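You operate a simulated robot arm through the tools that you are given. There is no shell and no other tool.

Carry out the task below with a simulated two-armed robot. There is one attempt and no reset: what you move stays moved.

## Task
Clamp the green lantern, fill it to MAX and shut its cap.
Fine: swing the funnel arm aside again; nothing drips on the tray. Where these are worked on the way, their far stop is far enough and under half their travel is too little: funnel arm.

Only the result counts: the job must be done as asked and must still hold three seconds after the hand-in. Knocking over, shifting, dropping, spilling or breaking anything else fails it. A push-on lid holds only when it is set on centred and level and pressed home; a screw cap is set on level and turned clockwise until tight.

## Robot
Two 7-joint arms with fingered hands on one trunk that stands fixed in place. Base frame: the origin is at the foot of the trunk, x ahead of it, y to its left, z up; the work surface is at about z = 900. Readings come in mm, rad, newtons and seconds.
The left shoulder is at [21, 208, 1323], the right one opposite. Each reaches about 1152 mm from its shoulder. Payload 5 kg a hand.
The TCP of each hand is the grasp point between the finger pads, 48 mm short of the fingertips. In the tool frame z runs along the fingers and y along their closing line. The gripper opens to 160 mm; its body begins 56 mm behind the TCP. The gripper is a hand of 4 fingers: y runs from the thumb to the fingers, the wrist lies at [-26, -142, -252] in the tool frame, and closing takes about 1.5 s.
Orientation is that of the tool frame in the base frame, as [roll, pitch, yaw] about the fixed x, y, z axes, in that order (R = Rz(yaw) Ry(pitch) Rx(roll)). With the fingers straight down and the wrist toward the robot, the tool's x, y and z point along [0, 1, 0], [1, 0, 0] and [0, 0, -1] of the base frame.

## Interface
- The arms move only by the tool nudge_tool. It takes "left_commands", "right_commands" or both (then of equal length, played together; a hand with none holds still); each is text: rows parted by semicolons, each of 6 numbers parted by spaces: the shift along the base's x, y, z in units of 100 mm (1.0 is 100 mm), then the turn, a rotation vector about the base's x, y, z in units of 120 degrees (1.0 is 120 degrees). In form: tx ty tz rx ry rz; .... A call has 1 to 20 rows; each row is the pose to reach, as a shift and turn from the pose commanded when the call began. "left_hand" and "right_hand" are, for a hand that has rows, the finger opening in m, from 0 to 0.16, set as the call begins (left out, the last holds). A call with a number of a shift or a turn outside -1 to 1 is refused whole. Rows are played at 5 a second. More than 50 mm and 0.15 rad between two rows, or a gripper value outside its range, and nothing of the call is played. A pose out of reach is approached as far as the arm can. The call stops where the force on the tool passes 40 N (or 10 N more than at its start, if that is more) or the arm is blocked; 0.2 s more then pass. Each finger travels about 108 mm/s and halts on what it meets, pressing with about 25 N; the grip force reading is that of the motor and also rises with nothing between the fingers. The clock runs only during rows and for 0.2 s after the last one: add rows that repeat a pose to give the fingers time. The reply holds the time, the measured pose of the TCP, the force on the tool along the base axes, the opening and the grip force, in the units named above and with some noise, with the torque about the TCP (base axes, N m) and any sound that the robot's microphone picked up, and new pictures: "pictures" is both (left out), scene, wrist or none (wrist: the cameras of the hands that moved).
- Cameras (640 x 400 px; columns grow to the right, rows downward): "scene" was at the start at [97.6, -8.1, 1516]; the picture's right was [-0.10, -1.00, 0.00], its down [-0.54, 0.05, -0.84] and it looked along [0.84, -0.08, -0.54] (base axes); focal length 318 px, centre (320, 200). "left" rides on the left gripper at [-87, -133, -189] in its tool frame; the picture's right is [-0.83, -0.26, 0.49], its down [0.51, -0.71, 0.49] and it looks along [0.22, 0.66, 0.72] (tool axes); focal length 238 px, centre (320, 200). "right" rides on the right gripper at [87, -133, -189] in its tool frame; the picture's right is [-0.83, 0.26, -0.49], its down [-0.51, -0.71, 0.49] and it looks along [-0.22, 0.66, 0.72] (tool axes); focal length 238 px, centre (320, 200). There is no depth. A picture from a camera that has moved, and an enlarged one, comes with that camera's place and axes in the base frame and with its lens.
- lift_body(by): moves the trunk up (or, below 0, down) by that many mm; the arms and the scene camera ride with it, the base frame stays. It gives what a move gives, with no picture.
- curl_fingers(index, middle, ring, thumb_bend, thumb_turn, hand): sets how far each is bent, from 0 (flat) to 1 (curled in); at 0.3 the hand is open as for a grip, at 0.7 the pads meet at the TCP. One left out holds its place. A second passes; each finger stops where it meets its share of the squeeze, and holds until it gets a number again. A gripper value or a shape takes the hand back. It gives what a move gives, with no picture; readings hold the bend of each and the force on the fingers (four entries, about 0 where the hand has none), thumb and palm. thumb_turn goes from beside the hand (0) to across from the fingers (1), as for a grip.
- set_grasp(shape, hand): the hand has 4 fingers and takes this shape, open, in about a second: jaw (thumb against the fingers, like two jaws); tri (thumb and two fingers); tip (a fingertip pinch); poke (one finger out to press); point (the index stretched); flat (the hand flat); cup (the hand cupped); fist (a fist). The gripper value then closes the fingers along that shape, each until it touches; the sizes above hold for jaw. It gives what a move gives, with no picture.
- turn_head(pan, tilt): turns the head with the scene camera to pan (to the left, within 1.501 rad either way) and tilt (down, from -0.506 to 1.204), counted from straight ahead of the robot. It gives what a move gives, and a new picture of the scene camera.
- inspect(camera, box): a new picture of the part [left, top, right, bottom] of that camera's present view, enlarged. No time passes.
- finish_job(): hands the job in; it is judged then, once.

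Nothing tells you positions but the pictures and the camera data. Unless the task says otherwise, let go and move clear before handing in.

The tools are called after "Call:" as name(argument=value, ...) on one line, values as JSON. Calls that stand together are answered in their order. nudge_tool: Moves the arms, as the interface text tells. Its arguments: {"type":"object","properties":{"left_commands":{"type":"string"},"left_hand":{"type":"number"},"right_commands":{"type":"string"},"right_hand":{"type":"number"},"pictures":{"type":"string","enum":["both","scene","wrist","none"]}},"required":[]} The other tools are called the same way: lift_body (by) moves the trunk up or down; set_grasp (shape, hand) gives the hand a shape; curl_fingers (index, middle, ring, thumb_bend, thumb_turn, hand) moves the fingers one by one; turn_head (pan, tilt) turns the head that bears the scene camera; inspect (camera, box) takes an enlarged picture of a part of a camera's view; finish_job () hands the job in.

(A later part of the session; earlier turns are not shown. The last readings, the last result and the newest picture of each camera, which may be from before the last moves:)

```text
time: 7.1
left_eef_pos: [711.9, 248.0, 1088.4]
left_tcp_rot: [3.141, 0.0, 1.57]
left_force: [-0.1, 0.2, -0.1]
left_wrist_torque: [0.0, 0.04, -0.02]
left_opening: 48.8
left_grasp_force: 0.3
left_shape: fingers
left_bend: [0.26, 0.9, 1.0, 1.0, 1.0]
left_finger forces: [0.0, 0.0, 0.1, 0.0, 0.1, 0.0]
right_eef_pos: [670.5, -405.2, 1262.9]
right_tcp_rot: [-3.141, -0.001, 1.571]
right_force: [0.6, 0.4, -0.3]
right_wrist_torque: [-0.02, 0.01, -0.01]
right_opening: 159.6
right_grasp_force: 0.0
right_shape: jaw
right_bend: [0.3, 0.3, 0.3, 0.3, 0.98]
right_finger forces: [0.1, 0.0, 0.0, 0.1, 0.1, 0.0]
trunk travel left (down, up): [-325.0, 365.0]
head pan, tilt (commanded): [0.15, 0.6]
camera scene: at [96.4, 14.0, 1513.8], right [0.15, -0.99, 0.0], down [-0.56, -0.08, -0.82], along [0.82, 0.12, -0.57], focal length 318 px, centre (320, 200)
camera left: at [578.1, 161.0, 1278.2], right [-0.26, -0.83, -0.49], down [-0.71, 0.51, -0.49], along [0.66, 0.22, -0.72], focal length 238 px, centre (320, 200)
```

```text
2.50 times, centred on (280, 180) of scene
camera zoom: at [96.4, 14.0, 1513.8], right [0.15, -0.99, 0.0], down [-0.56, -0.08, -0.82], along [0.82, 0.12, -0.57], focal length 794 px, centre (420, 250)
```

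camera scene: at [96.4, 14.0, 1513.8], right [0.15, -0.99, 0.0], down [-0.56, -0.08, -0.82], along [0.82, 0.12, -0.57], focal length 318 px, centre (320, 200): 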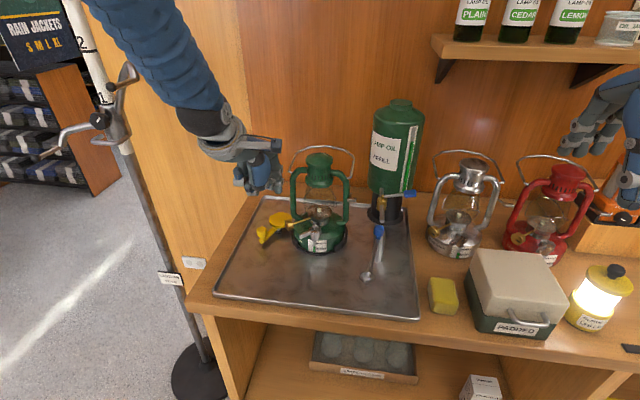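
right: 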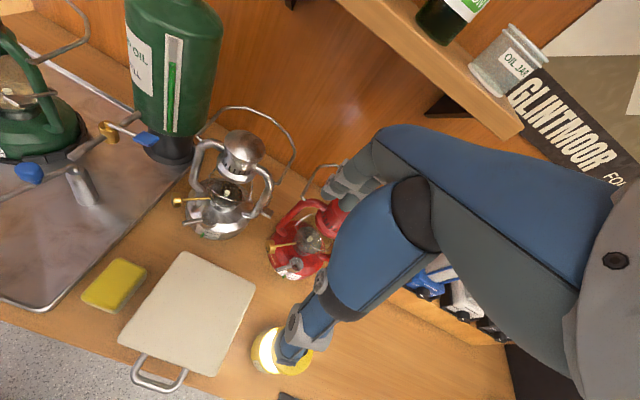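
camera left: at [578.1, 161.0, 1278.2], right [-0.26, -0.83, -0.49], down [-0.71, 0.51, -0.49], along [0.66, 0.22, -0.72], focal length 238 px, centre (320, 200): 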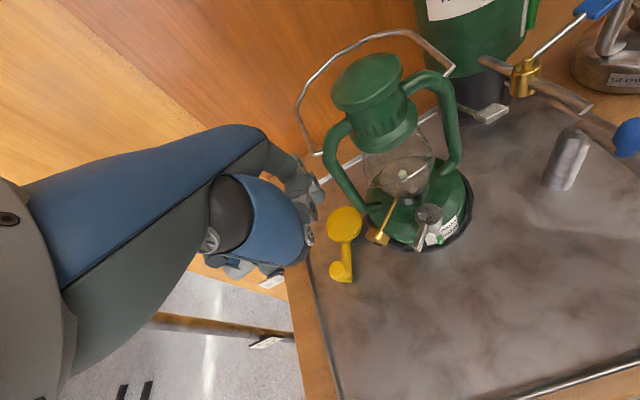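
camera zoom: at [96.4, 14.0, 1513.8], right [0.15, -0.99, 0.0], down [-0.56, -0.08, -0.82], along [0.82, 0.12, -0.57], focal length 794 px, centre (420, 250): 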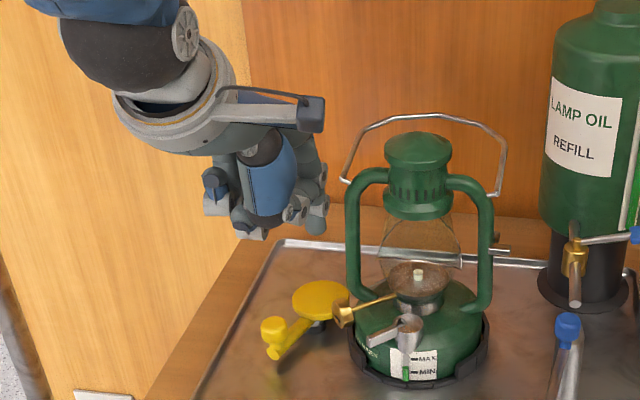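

Call:
curl_fingers(hand="left", index=0.7, middle=1.0, ring=1.0, thumb_bend=0.3, thumb_turn=1.0)

Call:
inspect(camera="scene", box=[210, 110, 310, 210])

Call:
inspect(camera="left", box=[170, 110, 400, 310])

```text
time: 8.1
left_eef_pos: [710.4, 247.6, 1088.7]
left_tcp_rot: [-3.141, 0.0, 1.57]
left_force: [-0.1, 0.1, -0.5]
left_wrist_torque: [0.01, 0.03, -0.03]
left_opening: 90.8
left_grasp_force: 0.0
left_shape: fingers
left_bend: [0.7, 1.0, 1.0, 0.3, 0.98]
left_finger forces: [0.0, 0.0, 0.0, 0.0, 0.1, 0.0]
right_eef_pos: [669.7, -404.9, 1262.2]
right_tcp_rot: [-3.141, 0.001, 1.572]
right_force: [-0.2, 0.3, -0.2]
right_wrist_torque: [-0.01, 0.04, 0.0]
right_opening: 159.6
right_grasp_force: 0.1
right_shape: jaw
right_bend: [0.3, 0.3, 0.3, 0.3, 0.98]
right_finger forces: [0.0, 0.0, 0.1, 0.0, 0.0, 0.0]
trunk travel left (down, up): [-325.0, 365.0]
head pan, tilt (commanded): [0.15, 0.6]
```

```text
4.00 times, centred on (260, 160) of scene
camera zoom: at [96.2, 13.7, 1513.8], right [0.15, -0.99, 0.0], down [-0.56, -0.08, -0.82], along [0.82, 0.12, -0.57], focal length 1270 px, centre (560, 360)
```

zoom: 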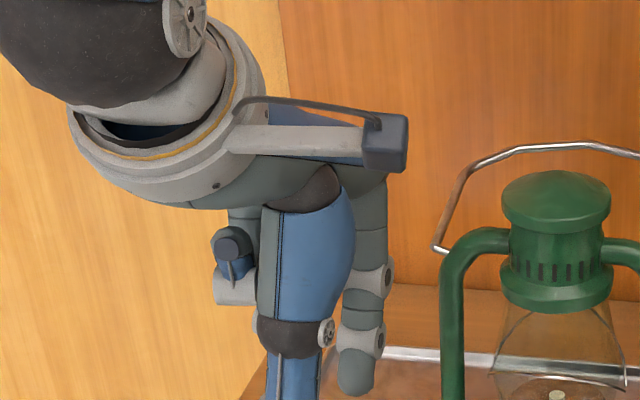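

```text
2.00 times, centred on (285, 210) of left
camera zoom: at [577.9, 160.6, 1278.6], right [-0.26, -0.83, -0.49], down [-0.71, 0.51, -0.49], along [0.66, 0.22, -0.72], focal length 477 px, centre (390, 180)
```

zoom: 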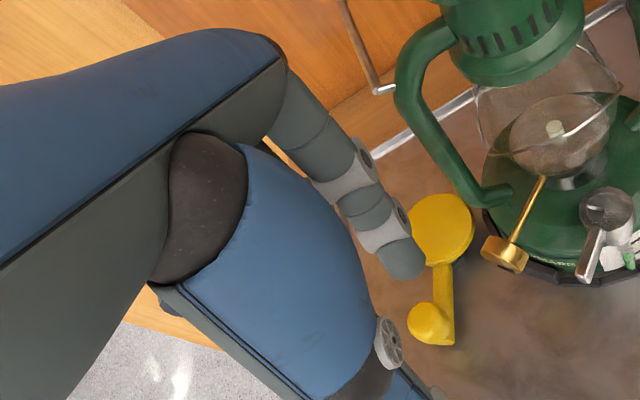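

With the thumb open across, the index finger points straight down at about (719, 239). I'll lower it beside the yellow knob.

Call:
nudge_tool(left_commands="0 0 -0.3 0 0 0; 0 0 -0.6 0 0 0; 0 0 -0.85 0 0 0; 0 0 -1.0 0 0 0", pictures="both")

Call:
inspect(camera="left", box=[270, 160, 430, 300])

Call:
inspect(camera="scene", box=[230, 150, 330, 270])

```text
time: 9.1
left_eef_pos: [710.8, 247.1, 986.7]
left_tcp_rot: [-3.141, 0.0, 1.572]
left_force: [-0.6, 0.3, 0.7]
left_wrist_torque: [-0.01, 0.03, -0.01]
left_opening: 90.8
left_grasp_force: 0.0
left_shape: fingers
left_bend: [0.7, 1.0, 1.0, 0.3, 0.98]
left_finger forces: [0.0, 0.0, 0.0, 0.1, 0.1, 0.0]
right_eef_pos: [669.0, -404.9, 1263.5]
right_tcp_rot: [-3.141, 0.0, 1.57]
right_force: [0.3, 0.3, -0.9]
right_wrist_torque: [-0.01, 0.0, -0.01]
right_opening: 159.7
right_grasp_force: 0.0
right_shape: jaw
right_bend: [0.3, 0.3, 0.3, 0.3, 0.98]
right_finger forces: [0.0, 0.0, 0.1, 0.0, 0.0, 0.0]
trunk travel left (down, up): [-325.0, 365.0]
head pan, tilt (commanded): [0.15, 0.6]
camera scene: at [96.6, 13.8, 1513.7], right [0.15, -0.99, 0.0], down [-0.56, -0.08, -0.82], along [0.82, 0.12, -0.57], focal length 318 px, centre (320, 200)
camera left: at [577.8, 160.9, 1176.8], right [-0.26, -0.83, -0.49], down [-0.71, 0.51, -0.49], along [0.66, 0.22, -0.72], focal length 238 px, centre (320, 200)
```

scene: 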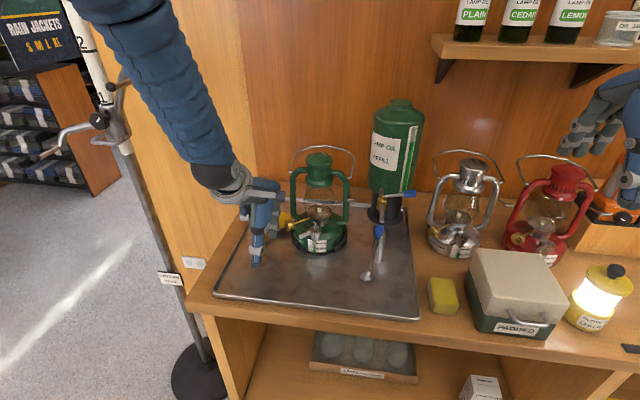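
left: 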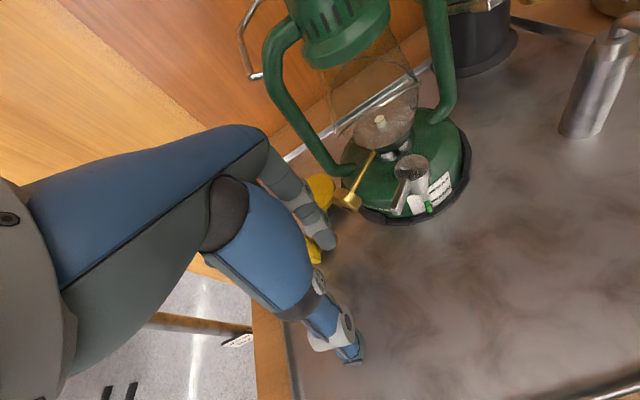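

```text
2.86 times, centred on (350, 230) of left
camera zoom: at [577.8, 160.9, 1176.8], right [-0.26, -0.83, -0.49], down [-0.71, 0.51, -0.49], along [0.66, 0.22, -0.72], focal length 681 px, centre (234, 114)
```

zoom: 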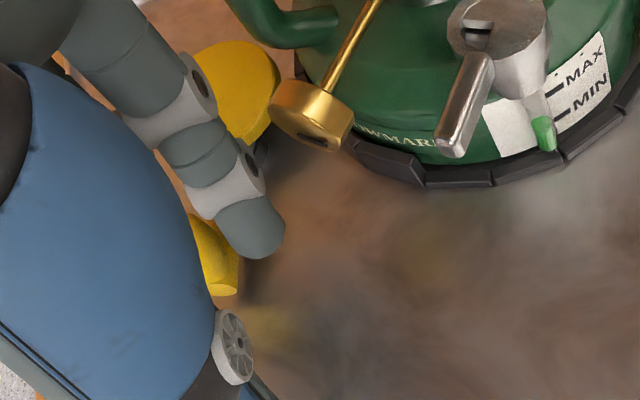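

```text
3.33 times, centred on (280, 210) of scene
camera zoom: at [96.6, 13.8, 1513.7], right [0.15, -0.99, 0.0], down [-0.56, -0.08, -0.82], along [0.82, 0.12, -0.57], focal length 1059 px, centre (453, 167)
```

zoom: 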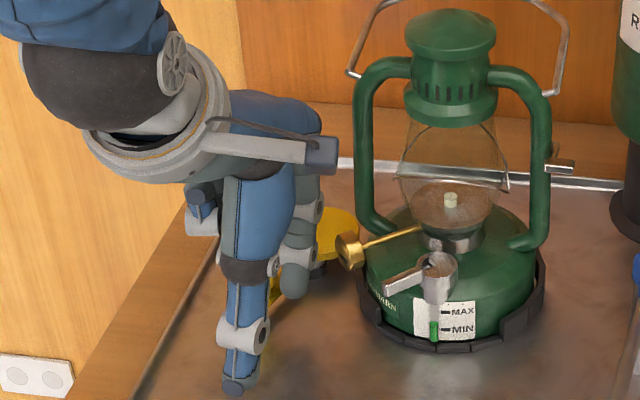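

The index finger sits on the right of the knob. I'll now push the knob along its arc, forward and to the left, in a first part.

Call:
nudge_tool(left_commands="0 0.05 0 0 0 0; 0.01 0.1 0 0 0 0; 0.01 0.15 0 0 0 0; 0.025 0.21 0 0 0 0; 0.04 0.275 0 0 0 0; 0.07 0.335 0 0 0 0; 0.095 0.395 0 0 0 0", pictures="both")

Call:
inspect(camera="scene", box=[230, 150, 350, 270])

Call:
inspect(camera="left", box=[270, 120, 470, 300])

```text
time: 10.7
left_eef_pos: [719.1, 288.3, 988.9]
left_tcp_rot: [-3.14, 0.0, 1.571]
left_force: [0.1, -0.5, -0.2]
left_wrist_torque: [-0.03, -0.03, 0.02]
left_opening: 90.7
left_grasp_force: 0.0
left_shape: fingers
left_bend: [0.7, 1.0, 1.0, 0.3, 0.98]
left_finger forces: [0.7, 0.0, 0.1, 0.0, 0.0, 0.0]
right_eef_pos: [669.6, -403.7, 1262.1]
right_tcp_rot: [-3.141, 0.001, 1.571]
right_force: [-0.2, -0.5, -0.3]
right_wrist_torque: [0.0, -0.01, 0.05]
right_opening: 159.6
right_grasp_force: 0.0
right_shape: jaw
right_bend: [0.3, 0.3, 0.3, 0.3, 0.98]
right_finger forces: [0.0, 0.0, 0.0, 0.0, 0.0, 0.1]
trunk travel left (down, up): [-325.0, 365.0]
head pan, tilt (commanded): [0.15, 0.6]
camera scene: at [96.3, 14.0, 1513.8], right [0.15, -0.99, 0.0], down [-0.56, -0.08, -0.82], along [0.82, 0.12, -0.57], focal length 318 px, centre (320, 200)
camera left: at [586.8, 200.7, 1178.4], right [-0.26, -0.83, -0.49], down [-0.71, 0.51, -0.49], along [0.66, 0.22, -0.72], focal length 238 px, centre (320, 200)
```

scene: 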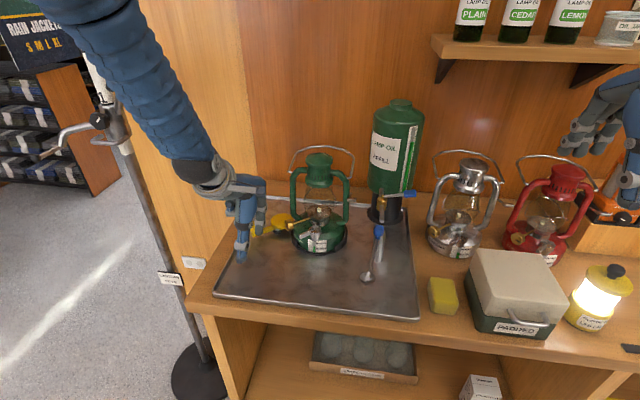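
left: 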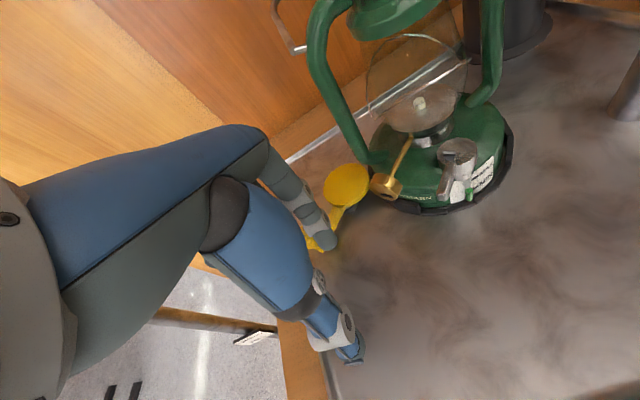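

```text
3.33 times, centred on (290, 210) of scene
camera zoom: at [96.3, 14.0, 1513.8], right [0.15, -0.99, 0.0], down [-0.56, -0.08, -0.82], along [0.82, 0.12, -0.57], focal length 1059 px, centre (420, 167)
```

zoom: 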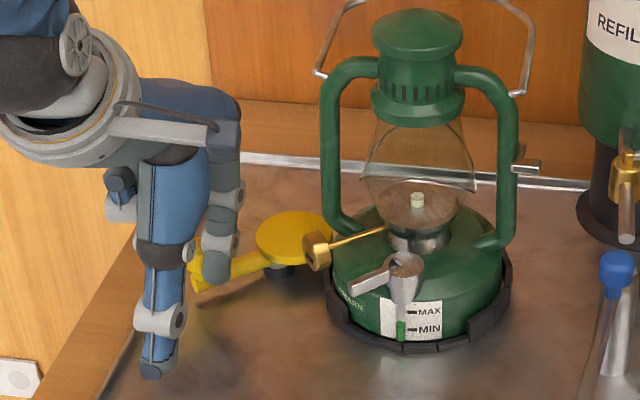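

```text
2.22 times, centred on (370, 210) of left
camera zoom: at [586.8, 200.7, 1178.4], right [-0.26, -0.83, -0.49], down [-0.71, 0.51, -0.49], along [0.66, 0.22, -0.72], focal length 530 px, centre (209, 178)
```

zoom: 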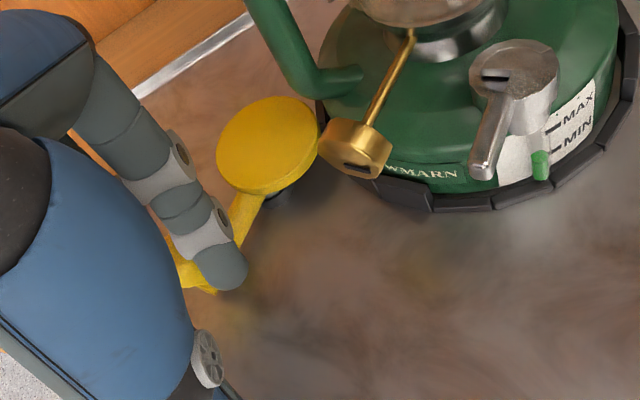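

The lever turns easily and the cam is moving toward the lantern. I'll keep going around the arc.

Call:
nudge_tool(left_commands="0.035 0.06 0 0 0 0; 0.075 0.11 0 0 0 0; 0.12 0.16 0 0 0 0; 0.165 0.205 0 0 0 0; 0.215 0.245 0 0 0 0; 0.27 0.285 0 0 0 0; 0.33 0.315 0 0 0 0", pictures="both")

Call:
inspect(camera="scene", box=[230, 150, 350, 270])

Call:
inspect(camera="left", box=[270, 120, 470, 300])

```text
time: 12.3
left_eef_pos: [752.3, 318.4, 988.4]
left_tcp_rot: [-3.141, -0.002, 1.57]
left_force: [-0.9, -0.7, 0.3]
left_wrist_torque: [-0.03, 0.03, -0.01]
left_opening: 88.9
left_grasp_force: 0.8
left_shape: fingers
left_bend: [0.7, 1.0, 1.0, 0.3, 0.98]
left_finger forces: [1.5, 0.0, 0.0, 0.0, 0.0, 0.0]
right_eef_pos: [669.9, -404.7, 1262.9]
right_tcp_rot: [-3.141, -0.003, 1.571]
right_force: [0.5, 0.4, -0.1]
right_wrist_torque: [0.0, -0.01, 0.02]
right_opening: 159.6
right_grasp_force: 0.0
right_shape: jaw
right_bend: [0.3, 0.3, 0.3, 0.3, 0.98]
right_finger forces: [0.0, 0.0, 0.0, 0.0, 0.1, 0.0]
trunk travel left (down, up): [-325.0, 365.0]
head pan, tilt (commanded): [0.15, 0.6]
camera scene: at [96.0, 13.6, 1513.8], right [0.15, -0.99, 0.0], down [-0.56, -0.08, -0.82], along [0.82, 0.12, -0.57], focal length 318 px, centre (320, 200)
camera left: at [619.8, 232.1, 1178.3], right [-0.26, -0.83, -0.49], down [-0.71, 0.51, -0.49], along [0.66, 0.22, -0.72], focal length 238 px, centre (320, 200)
```

scene: 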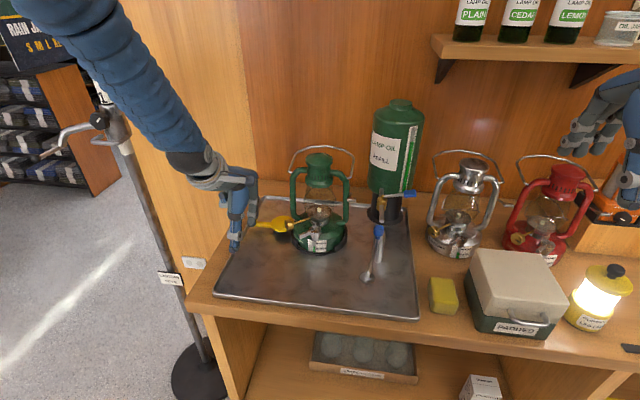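
left: 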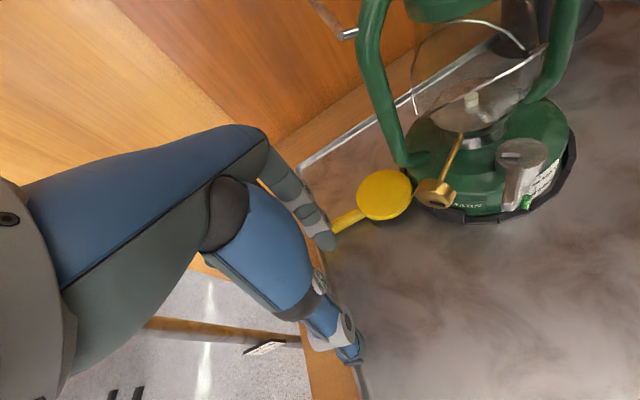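

```text
3.33 times, centred on (290, 210) of scene
camera zoom: at [96.0, 13.6, 1513.8], right [0.15, -0.99, 0.0], down [-0.56, -0.08, -0.82], along [0.82, 0.12, -0.57], focal length 1059 px, centre (420, 167)
```

zoom: 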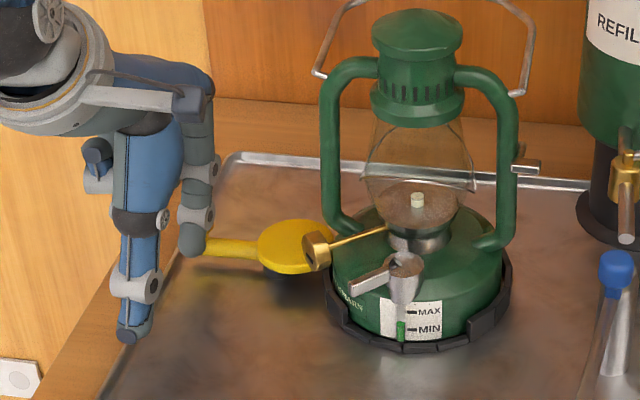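

```text
2.22 times, centred on (370, 210) of left
camera zoom: at [619.8, 232.1, 1178.3], right [-0.26, -0.83, -0.49], down [-0.71, 0.51, -0.49], along [0.66, 0.22, -0.72], focal length 530 px, centre (209, 178)
```

zoom: 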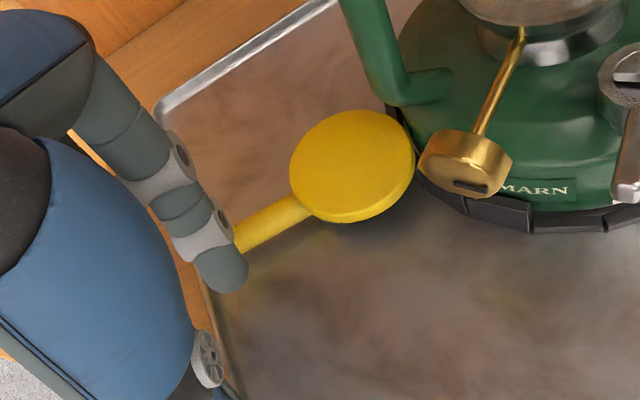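

Call:
nudge_tool(left_commands="0.03 0.015 0 0 0 0; 0.06 0.03 0 0 0 0; 0.1 0.04 0 0 0 0; 0.135 0.05 0 0 0 0; 0.175 0.06 0 0 0 0", pictures="wrist")

Call:
inspect(camera="scene", box=[230, 150, 350, 270])

Call:
inspect(camera="left", box=[270, 120, 470, 300])

```text
time: 13.5
left_eef_pos: [769.6, 325.6, 989.4]
left_tcp_rot: [-3.14, 0.0, 1.571]
left_force: [-10.2, -4.1, 6.3]
left_wrist_torque: [-0.22, 0.24, -0.18]
left_opening: 73.3
left_grasp_force: 6.2
left_shape: fingers
left_bend: [0.71, 1.0, 1.0, 0.3, 0.98]
left_finger forces: [11.9, 0.1, 0.1, 0.0, 0.1, 0.0]
right_eef_pos: [668.6, -404.4, 1264.0]
right_tcp_rot: [-3.141, 0.0, 1.571]
right_force: [0.2, 0.2, 0.7]
right_wrist_torque: [-0.02, 0.0, -0.01]
right_opening: 159.6
right_grasp_force: 0.1
right_shape: jaw
right_bend: [0.3, 0.3, 0.3, 0.3, 0.98]
right_finger forces: [0.1, 0.0, 0.0, 0.1, 0.1, 0.1]
trunk travel left (down, up): [-325.0, 365.0]
head pan, tilt (commanded): [0.15, 0.6]
camera left: at [636.8, 237.7, 1179.6], right [-0.26, -0.83, -0.49], down [-0.71, 0.51, -0.49], along [0.66, 0.22, -0.72], focal length 238 px, centre (320, 200)
```

left: 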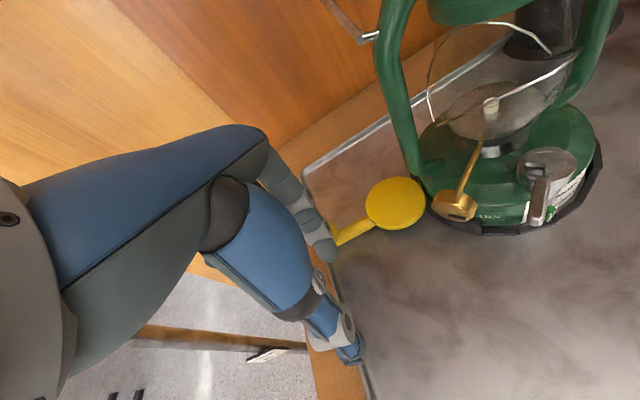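

```text
3.33 times, centred on (290, 210) of scene
camera zoom: at [95.0, 13.2, 1513.9], right [0.15, -0.99, 0.0], down [-0.56, -0.08, -0.83], along [0.82, 0.12, -0.56], focal length 1059 px, centre (420, 167)
```

zoom: 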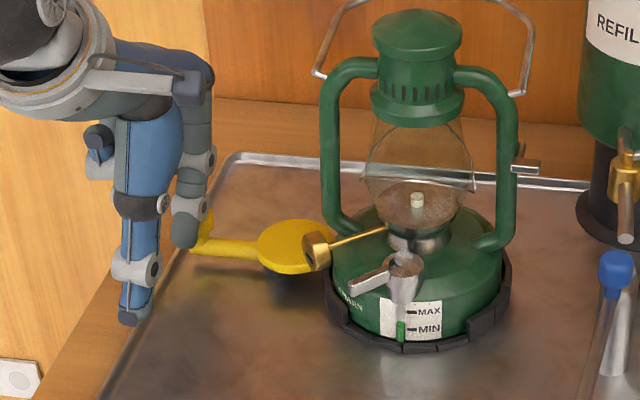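

```text
2.22 times, centred on (370, 210) of left
camera zoom: at [636.8, 237.7, 1179.6], right [-0.26, -0.83, -0.49], down [-0.71, 0.51, -0.49], along [0.66, 0.22, -0.72], focal length 530 px, centre (209, 178)
```

zoom: 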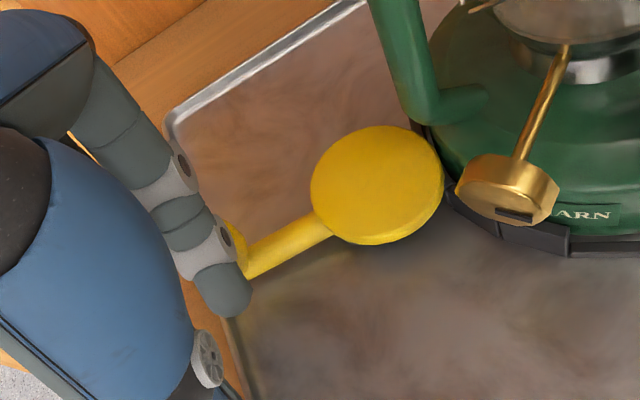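

The cam touches the lantern and the force is rising (12 N). I'll push a little further to bring it up firmly.

Call:
nudge_tool(left_commands="0.04 0.005 0 0 0 0; 0.08 0.01 0 0 0 0; 0.12 0.01 0 0 0 0; 0.12 0.01 0 0 0 0", pictures="wrist")

Call:
inspect(camera="scene", box=[230, 150, 350, 270])

Call:
inspect(camera="left", box=[270, 120, 470, 300])

```text
time: 14.5
left_eef_pos: [782.5, 327.1, 991.0]
left_tcp_rot: [3.139, 0.0, 1.571]
left_force: [-8.2, 3.7, 6.4]
left_wrist_torque: [0.0, 0.21, -0.09]
left_opening: 64.2
left_grasp_force: 5.5
left_shape: fingers
left_bend: [0.71, 1.0, 1.0, 0.3, 0.98]
left_finger forces: [10.1, 0.0, 0.0, 0.1, 0.0, 0.0]
right_eef_pos: [669.2, -403.5, 1262.6]
right_tcp_rot: [3.141, 0.001, 1.571]
right_force: [-0.2, -0.3, -1.0]
right_wrist_torque: [0.0, 0.0, -0.01]
right_opening: 159.5
right_grasp_force: 0.0
right_shape: jaw
right_bend: [0.3, 0.3, 0.3, 0.3, 0.98]
right_finger forces: [0.0, 0.1, 0.1, 0.0, 0.0, 0.1]
trunk travel left (down, up): [-325.0, 365.0]
head pan, tilt (commanded): [0.15, 0.6]
camera left: at [649.1, 239.8, 1179.3], right [-0.26, -0.83, -0.49], down [-0.71, 0.51, -0.49], along [0.66, 0.22, -0.72], focal length 238 px, centre (320, 200)
```

left: 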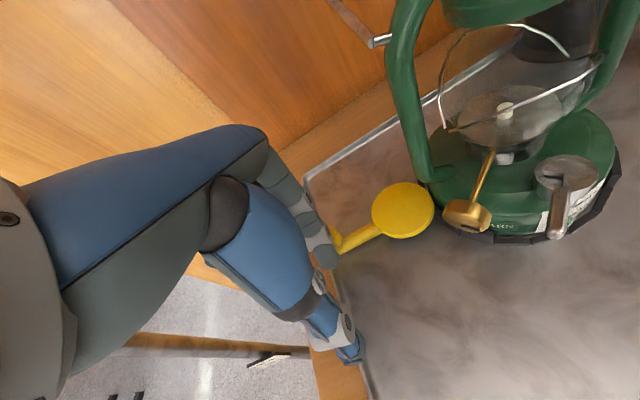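

```text
3.33 times, centred on (290, 210) of scene
camera zoom: at [95.0, 14.0, 1513.9], right [0.15, -0.99, 0.0], down [-0.56, -0.08, -0.83], along [0.82, 0.12, -0.56], focal length 1059 px, centre (420, 167)
```

zoom: 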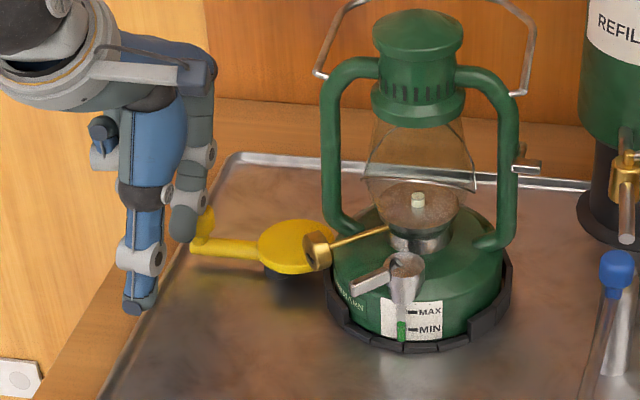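

```text
2.22 times, centred on (370, 210) of left
camera zoom: at [649.1, 239.8, 1179.3], right [-0.26, -0.83, -0.49], down [-0.71, 0.51, -0.49], along [0.66, 0.22, -0.72], focal length 530 px, centre (209, 178)
```

zoom: 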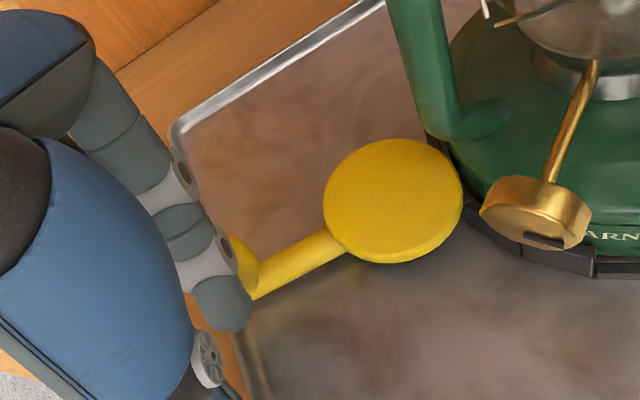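

The lever stopped at about 90°, with the lobe facing the lantern. I'll back the finger off and check that the cam stays put and touches the lantern.

Call:
nudge_tool(left_commands="-0.2 -0.05 0 0 0 0; -0.45 -0.1 0 0 0 0; -0.7 -0.1 0 0 0 0; -0.7 -0.1 0.4 0 0 0; -0.7 -0.1 0.8 0 0 0; -0.7 -0.1 1.0 0 0 0", pictures="both")

Call:
inspect(camera="scene", box=[240, 190, 340, 260])

Call:
inspect(camera="left", box=[270, 120, 470, 300])

```text
time: 15.9
left_eef_pos: [711.3, 316.5, 1087.5]
left_tcp_rot: [-3.141, 0.0, 1.572]
left_force: [-1.0, -0.2, -0.9]
left_wrist_torque: [-0.02, -0.1, 0.02]
left_opening: 90.7
left_grasp_force: 0.0
left_shape: fingers
left_bend: [0.7, 1.0, 1.0, 0.3, 0.98]
left_finger forces: [0.0, 0.0, 0.1, 0.0, 0.0, 0.0]
right_eef_pos: [669.4, -404.3, 1263.3]
right_tcp_rot: [-3.141, 0.0, 1.571]
right_force: [-0.2, -0.2, 0.2]
right_wrist_torque: [0.01, 0.0, -0.03]
right_opening: 159.8
right_grasp_force: 0.1
right_shape: jaw
right_bend: [0.3, 0.3, 0.3, 0.3, 0.98]
right_finger forces: [0.0, 0.0, 0.0, 0.0, 0.1, 0.1]
trunk travel left (down, up): [-325.0, 365.0]
head pan, tilt (commanded): [0.15, 0.6]
camera scene: at [96.1, 13.6, 1513.8], right [0.15, -0.99, 0.0], down [-0.56, -0.08, -0.82], along [0.82, 0.12, -0.57], focal length 318 px, centre (320, 200)
camera left: at [578.6, 229.7, 1278.5], right [-0.26, -0.83, -0.49], down [-0.71, 0.51, -0.49], along [0.66, 0.22, -0.72], focal length 238 px, centre (320, 200)
```

scene: 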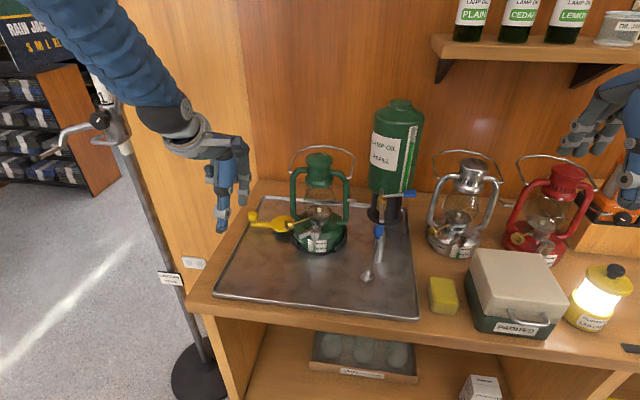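
left: 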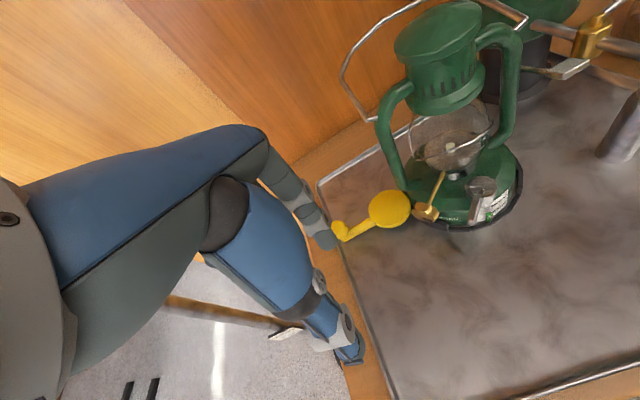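

```text
5.71 times, centred on (290, 225) of scene
camera zoom: at [96.1, 13.6, 1513.8], right [0.15, -0.99, 0.0], down [-0.56, -0.08, -0.82], along [0.82, 0.12, -0.57], focal length 1815 px, centre (491, 57)
```

zoom: 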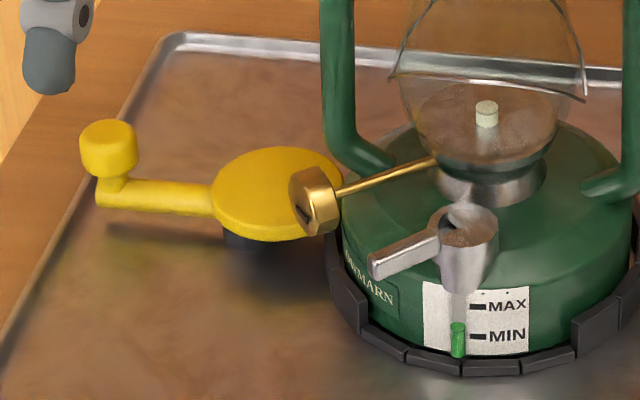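

```text
2.22 times, centred on (370, 210) of left
camera zoom: at [578.6, 229.7, 1278.5], right [-0.26, -0.83, -0.49], down [-0.71, 0.51, -0.49], along [0.66, 0.22, -0.72], focal length 530 px, centre (209, 178)
```

zoom: 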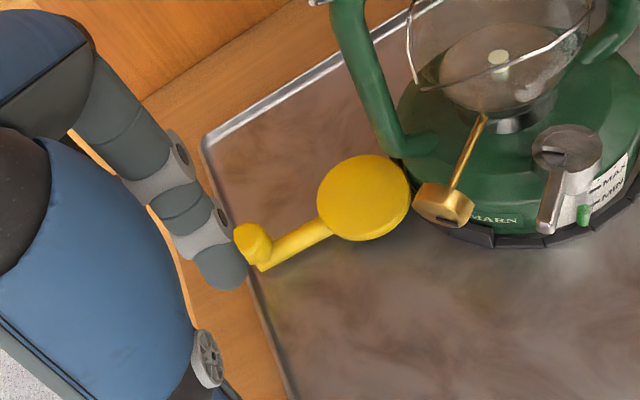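

The cam holds its place and rests on the lantern. One finger yields at about 10 N, so I'll push once more with two fingers set lower to be sure it's fully tight.

Call:
curl_fingers(hand="left", index=0.7, middle=0.7, ring=1.0, thumb_bend=0.3, thumb_turn=1.0)

Call:
nudge_tool(left_commands="0.1 -0.09 -0.3 0 0 0; 0.2 -0.09 -0.7 0 0 0; 0.2 -0.09 -1.0 0 0 0", pictures="wrist")

Call:
nudge_tool(left_commands="0 0 -0.1 0 0 0; 0 0 -0.18 0 0 0; 0.15 0 -0.18 0 0 0", pictures="both")

Call:
inspect(camera="scene", box=[230, 150, 350, 270])

```text
time: 16.9
left_eef_pos: [710.9, 316.0, 1088.2]
left_tcp_rot: [-3.141, 0.0, 1.569]
left_force: [-0.1, 0.4, -0.8]
left_wrist_torque: [0.02, -0.01, 0.01]
left_opening: 90.8
left_grasp_force: 0.1
left_shape: fingers
left_bend: [0.7, 0.7, 1.0, 0.3, 0.97]
left_finger forces: [0.1, 0.0, 0.0, 0.0, 0.0, 0.1]
right_eef_pos: [669.2, -403.7, 1263.3]
right_tcp_rot: [-3.141, 0.0, 1.572]
right_force: [0.3, -0.5, 0.2]
right_wrist_torque: [0.02, 0.0, 0.0]
right_opening: 159.3
right_grasp_force: 0.0
right_shape: jaw
right_bend: [0.3, 0.3, 0.3, 0.3, 0.98]
right_finger forces: [0.1, 0.0, 0.0, 0.0, 0.0, 0.0]
trunk travel left (down, up): [-325.0, 365.0]
head pan, tilt (commanded): [0.15, 0.6]
```

```text
time: 17.7
left_eef_pos: [734.1, 307.5, 989.1]
left_tcp_rot: [3.141, 0.0, 1.57]
left_force: [1.7, 0.5, 1.1]
left_wrist_torque: [0.01, 0.13, 0.0]
left_opening: 90.7
left_grasp_force: 0.0
left_shape: fingers
left_bend: [0.7, 0.7, 1.0, 0.3, 0.97]
left_finger forces: [0.0, 0.0, 0.0, 0.0, 0.0, 0.0]
right_eef_pos: [670.0, -403.0, 1262.9]
right_tcp_rot: [-3.141, 0.001, 1.571]
right_force: [0.0, 0.5, 0.4]
right_wrist_torque: [-0.04, 0.03, -0.01]
right_opening: 159.4
right_grasp_force: 0.0
right_shape: jaw
right_bend: [0.3, 0.3, 0.3, 0.3, 0.98]
right_finger forces: [0.0, 0.0, 0.0, 0.0, 0.0, 0.0]
trunk travel left (down, up): [-325.0, 365.0]
head pan, tilt (commanded): [0.15, 0.6]
camera left: at [600.3, 220.0, 1178.5], right [-0.26, -0.83, -0.49], down [-0.71, 0.51, -0.49], along [0.66, 0.22, -0.72], focal length 238 px, centre (320, 200)
```

left: 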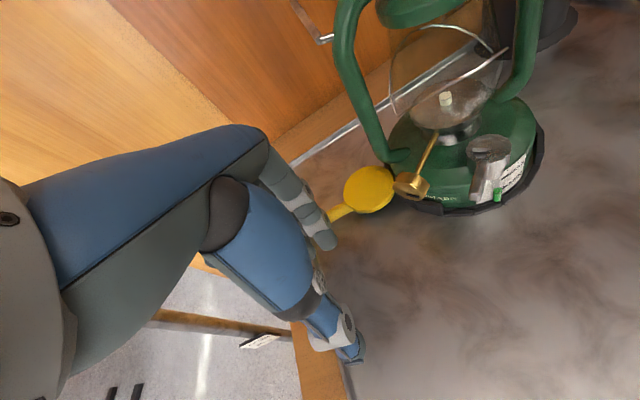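

```text
time: 18.5
left_eef_pos: [745.3, 310.1, 971.9]
left_tcp_rot: [3.141, -0.001, 1.572]
left_force: [-13.3, 7.4, 11.3]
left_wrist_torque: [0.24, -0.26, 0.42]
left_opening: 90.7
left_grasp_force: 9.3
left_shape: fingers
left_bend: [0.7, 0.71, 1.0, 0.3, 0.97]
left_finger forces: [0.0, 19.4, 0.1, 0.0, 0.1, 0.0]
right_eef_pos: [669.6, -403.8, 1263.4]
right_tcp_rot: [-3.141, 0.001, 1.571]
right_force: [0.4, -0.2, 0.2]
right_wrist_torque: [-0.04, 0.08, 0.01]
right_opening: 159.7
right_grasp_force: 0.1
right_shape: jaw
right_bend: [0.3, 0.3, 0.3, 0.3, 0.98]
right_finger forces: [0.1, 0.0, 0.0, 0.1, 0.0, 0.1]
trunk travel left (down, up): [-325.0, 365.0]
head pan, tilt (commanded): [0.15, 0.6]
camera scene: at [94.7, 14.5, 1513.9], right [0.15, -0.99, 0.0], down [-0.56, -0.09, -0.83], along [0.82, 0.12, -0.56], focal length 318 px, centre (320, 200)
camera left: at [613.2, 222.0, 1161.4], right [-0.26, -0.83, -0.49], down [-0.71, 0.5, -0.49], along [0.66, 0.22, -0.72], focal length 238 px, centre (320, 200)
```

scene: 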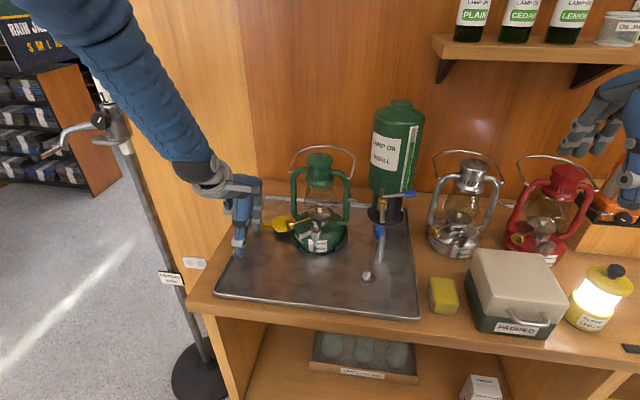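
left: 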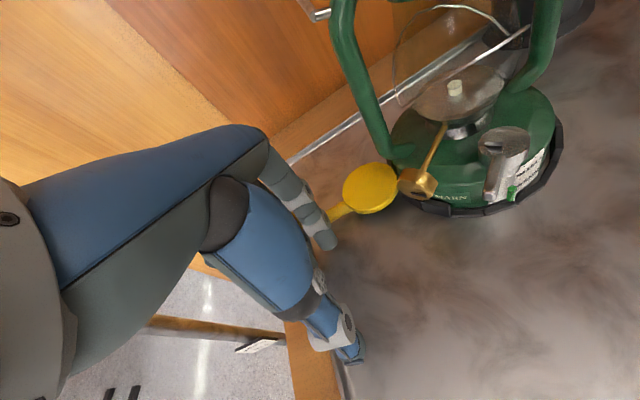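

```text
3.33 times, centred on (290, 210) of scene
camera zoom: at [94.7, 14.5, 1513.9], right [0.15, -0.99, 0.0], down [-0.56, -0.09, -0.83], along [0.82, 0.12, -0.56], focal length 1059 px, centre (420, 167)
```

zoom: 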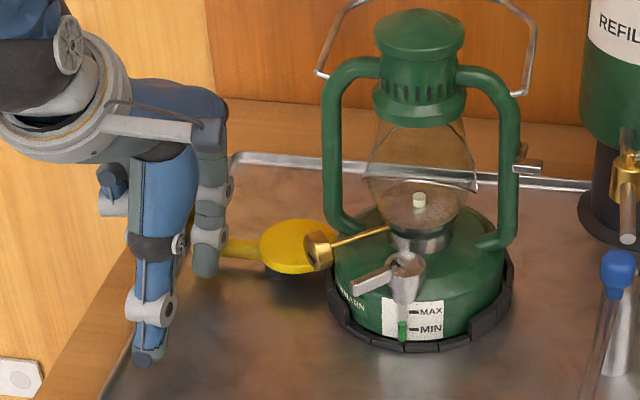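

Call:
nudge_tool(left_commands="0.04 -0.03 0 0 0 0; 0.08 -0.03 0 0 0 0; 0.11 -0.03 0 0 0 0", pictures="wrist")

Call:
inspect(camera="scene", box=[240, 190, 340, 260])

```text
time: 19.3
left_eef_pos: [757.1, 303.9, 972.3]
left_tcp_rot: [3.14, 0.0, 1.573]
left_force: [-14.0, 10.1, 11.9]
left_wrist_torque: [0.26, -0.16, 0.42]
left_opening: 88.8
left_grasp_force: 10.8
left_shape: fingers
left_bend: [0.7, 0.71, 1.0, 0.3, 0.97]
left_finger forces: [2.5, 19.6, 0.0, 0.0, 0.0, 0.0]
right_eef_pos: [666.9, -403.2, 1264.4]
right_tcp_rot: [3.14, -0.001, 1.57]
right_force: [-0.3, 0.8, -0.7]
right_wrist_torque: [-0.02, -0.02, 0.02]
right_opening: 159.7
right_grasp_force: 0.0
right_shape: jaw
right_bend: [0.3, 0.3, 0.3, 0.3, 0.98]
right_finger forces: [0.0, 0.1, 0.0, 0.1, 0.0, 0.1]
trunk travel left (down, up): [-325.0, 365.0]
head pan, tilt (commanded): [0.15, 0.6]
camera left: at [624.0, 217.1, 1161.9], right [-0.26, -0.83, -0.49], down [-0.71, 0.51, -0.49], along [0.66, 0.22, -0.72], focal length 238 px, centre (320, 200)
```

left: 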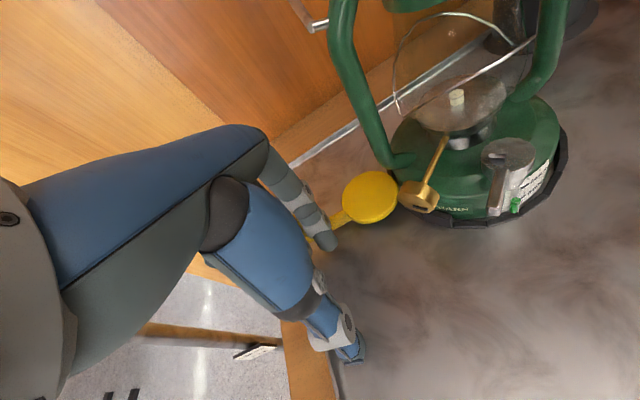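

```text
5.71 times, centred on (290, 225) of scene
camera zoom: at [93.9, 14.3, 1514.0], right [0.15, -0.99, 0.0], down [-0.56, -0.08, -0.83], along [0.82, 0.12, -0.56], focal length 1815 px, centre (491, 57)
```

zoom: 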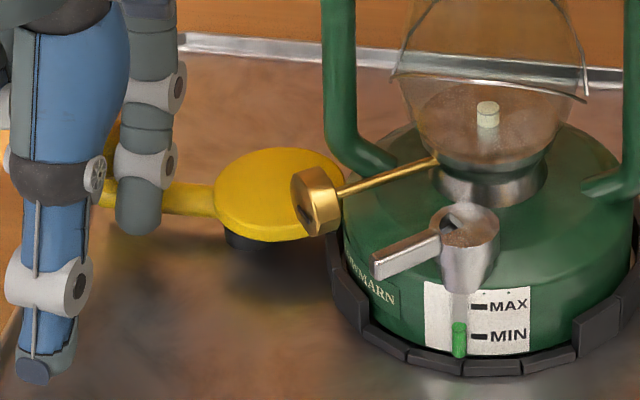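

The lever takes 20 N without moving, so the clamp is tight against its stop. I'll look at the cap from this low angle, then back off.

Call:
inspect(camera="left", box=[480, 130, 545, 190])

Call:
nudge_tool(left_commands="-0.2 0 0 0 0 0; -0.5 0 0 0 0 0; -0.6 0 0.4 0 0 0; -0.6 0 0.8 0 0 0; -0.6 0 1.0 0 0 0", right_commands="-0.1 0.4 0 0 0 0; -0.2 0.8 0 0 0 0; -0.3 0.95 -0.2 0 0 0; -0.4 1.0 -0.4 0 0 0; -0.5 1.0 -0.5 0 0 0", pictures="none")

Call:
nudge_tool(right_commands="-0.1 0.4 0 0 0 0; -0.2 0.8 0 0 0 0; -0.2 1.0 0 0 0 0; -0.2 1.0 0 0 0 0", pictures="both")

```text
6.67 times, centred on (512, 160) of left
camera zoom: at [624.0, 217.1, 1161.9], right [-0.26, -0.83, -0.49], down [-0.71, 0.51, -0.49], along [0.66, 0.22, -0.72], focal length 1589 px, centre (-963, 467)
```

zoom: 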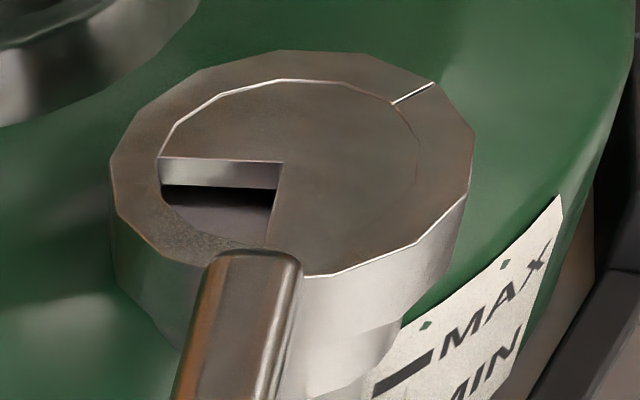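

```text
time: 20.5
left_eef_pos: [696.7, 305.0, 1072.1]
left_tcp_rot: [-3.14, -0.002, 1.571]
left_force: [-0.5, 0.5, 0.0]
left_wrist_torque: [-0.03, -0.1, 0.03]
left_opening: 90.8
left_grasp_force: 0.1
left_shape: fingers
left_bend: [0.7, 0.7, 1.0, 0.3, 0.97]
left_finger forces: [0.0, 0.1, 0.1, 0.0, 0.1, 0.0]
right_eef_pos: [618.7, -303.9, 1213.2]
right_tcp_rot: [3.141, 0.001, 1.571]
right_force: [0.4, 0.9, 0.6]
right_wrist_torque: [0.0, 0.0, 0.04]
right_opening: 159.7
right_grasp_force: 0.1
right_shape: jaw
right_bend: [0.3, 0.3, 0.3, 0.3, 0.97]
right_finger forces: [0.0, 0.0, 0.1, 0.0, 0.0, 0.0]
trunk travel left (down, up): [-325.0, 365.0]
head pan, tilt (commanded): [0.15, 0.6]
```

```text
time: 21.5
left_eef_pos: [697.7, 303.8, 1070.6]
left_tcp_rot: [-3.141, 0.0, 1.57]
left_force: [0.9, 0.6, 0.8]
left_wrist_torque: [0.02, -0.02, 0.05]
left_opening: 90.4
left_grasp_force: 0.1
left_shape: fingers
left_bend: [0.7, 0.7, 1.0, 0.3, 0.97]
left_finger forces: [0.1, 0.0, 0.0, 0.1, 0.0, 0.0]
right_eef_pos: [599.3, -205.6, 1214.4]
right_tcp_rot: [-3.141, -0.001, 1.572]
right_force: [0.9, 0.3, 0.5]
right_wrist_torque: [0.02, 0.01, -0.01]
right_opening: 159.4
right_grasp_force: 0.1
right_shape: jaw
right_bend: [0.3, 0.3, 0.3, 0.3, 0.97]
right_finger forces: [0.1, 0.0, 0.0, 0.0, 0.0, 0.1]
trunk travel left (down, up): [-325.0, 365.0]
head pan, tilt (commanded): [0.15, 0.6]
camera scene: at [95.9, 13.6, 1513.8], right [0.15, -0.99, 0.0], down [-0.56, -0.08, -0.82], along [0.82, 0.12, -0.57], focal length 318 px, centre (320, 200)
camera right: at [467.0, -118.6, 1402.1], right [0.26, -0.83, 0.49], down [-0.71, -0.51, -0.49], along [0.66, -0.22, -0.72], focal length 238 px, centre (320, 200)
```

scene: 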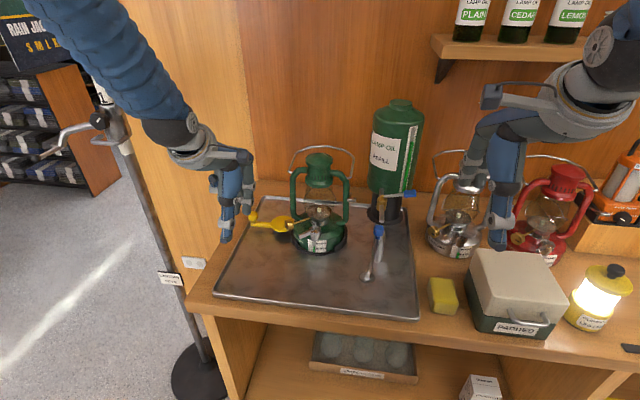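
right: 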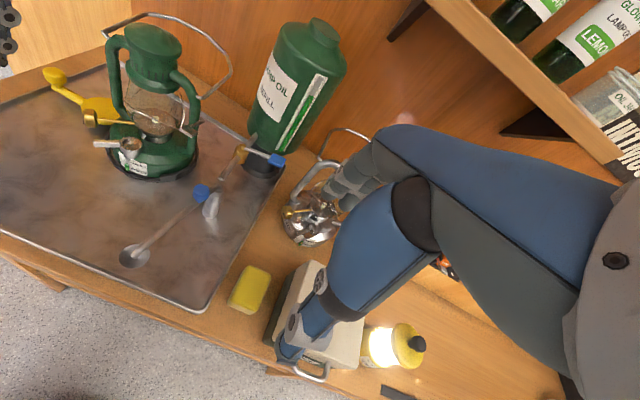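

Call:
inspect(camera="right", box=[100, 140, 260, 280])

Call:
inspect(camera="right", box=[80, 100, 180, 190])

Call:
inspect(camera="right", box=[110, 225, 160, 275])

Call:
inspect(camera="right", box=[180, 130, 290, 240])

Call:
inspect(camera="right", box=[95, 130, 150, 165])

```text
2.86 times, centred on (180, 210) of right
camera zoom: at [467.0, -118.6, 1402.1], right [0.26, -0.83, 0.49], down [-0.71, -0.51, -0.49], along [0.66, -0.22, -0.72], focal length 681 px, centre (720, 171)
```

zoom: 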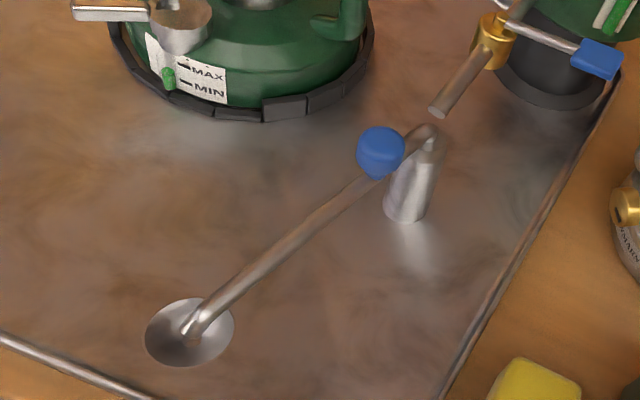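

```text
4.44 times, centred on (130, 145) of right
camera zoom: at [467.0, -118.6, 1402.1], right [0.26, -0.83, 0.49], down [-0.71, -0.51, -0.49], along [0.66, -0.22, -0.72], focal length 1059 px, centre (1164, 444)
```

zoom: 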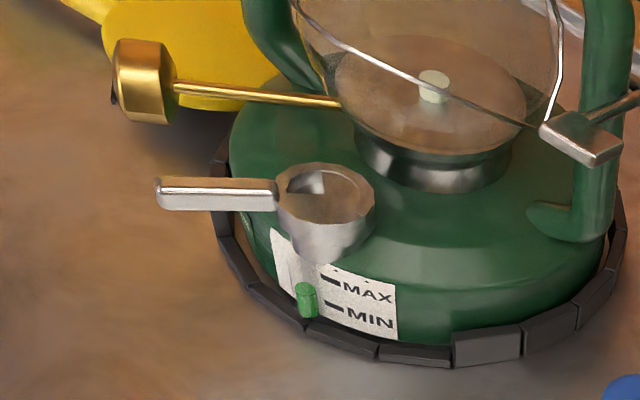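

```text
8.00 times, centred on (135, 250) of right
camera zoom: at [467.0, -118.6, 1402.1], right [0.26, -0.83, 0.49], down [-0.71, -0.51, -0.49], along [0.66, -0.22, -0.72], focal length 1907 px, centre (1800, -200)
```

zoom: 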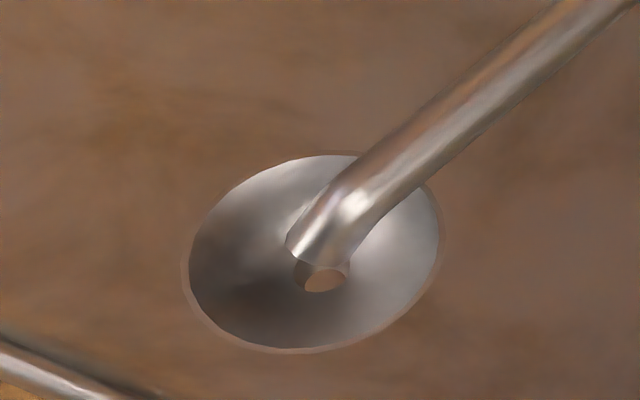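

```text
3.64 times, centred on (235, 185) of right
camera zoom: at [467.0, -118.6, 1402.1], right [0.26, -0.83, 0.49], down [-0.71, -0.51, -0.49], along [0.66, -0.22, -0.72], focal length 867 px, centre (629, 254)
```

zoom: 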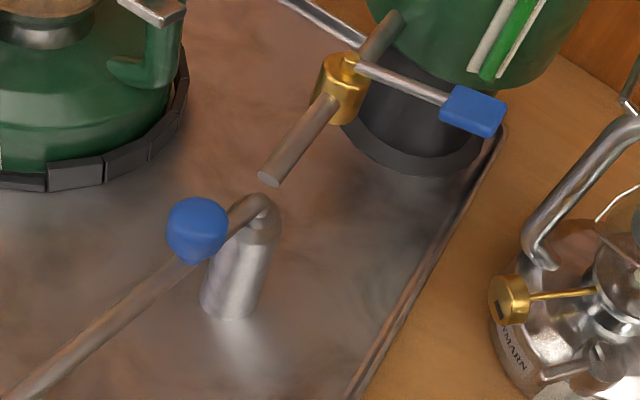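

```text
11.43 times, centred on (122, 148) of right
camera zoom: at [467.0, -118.6, 1402.1], right [0.26, -0.83, 0.49], down [-0.71, -0.51, -0.49], along [0.66, -0.22, -0.72], focal length 2724 px, centre (2577, 800)
```

zoom: 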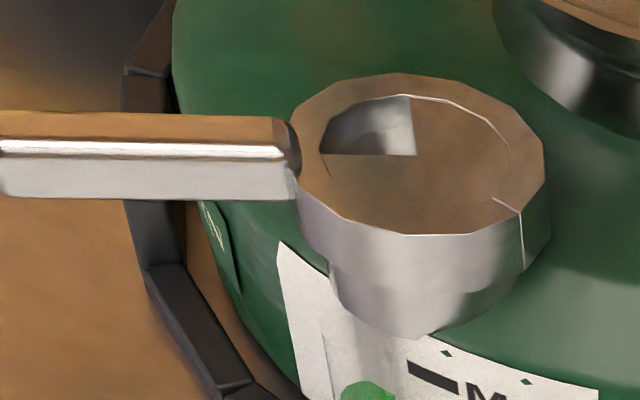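

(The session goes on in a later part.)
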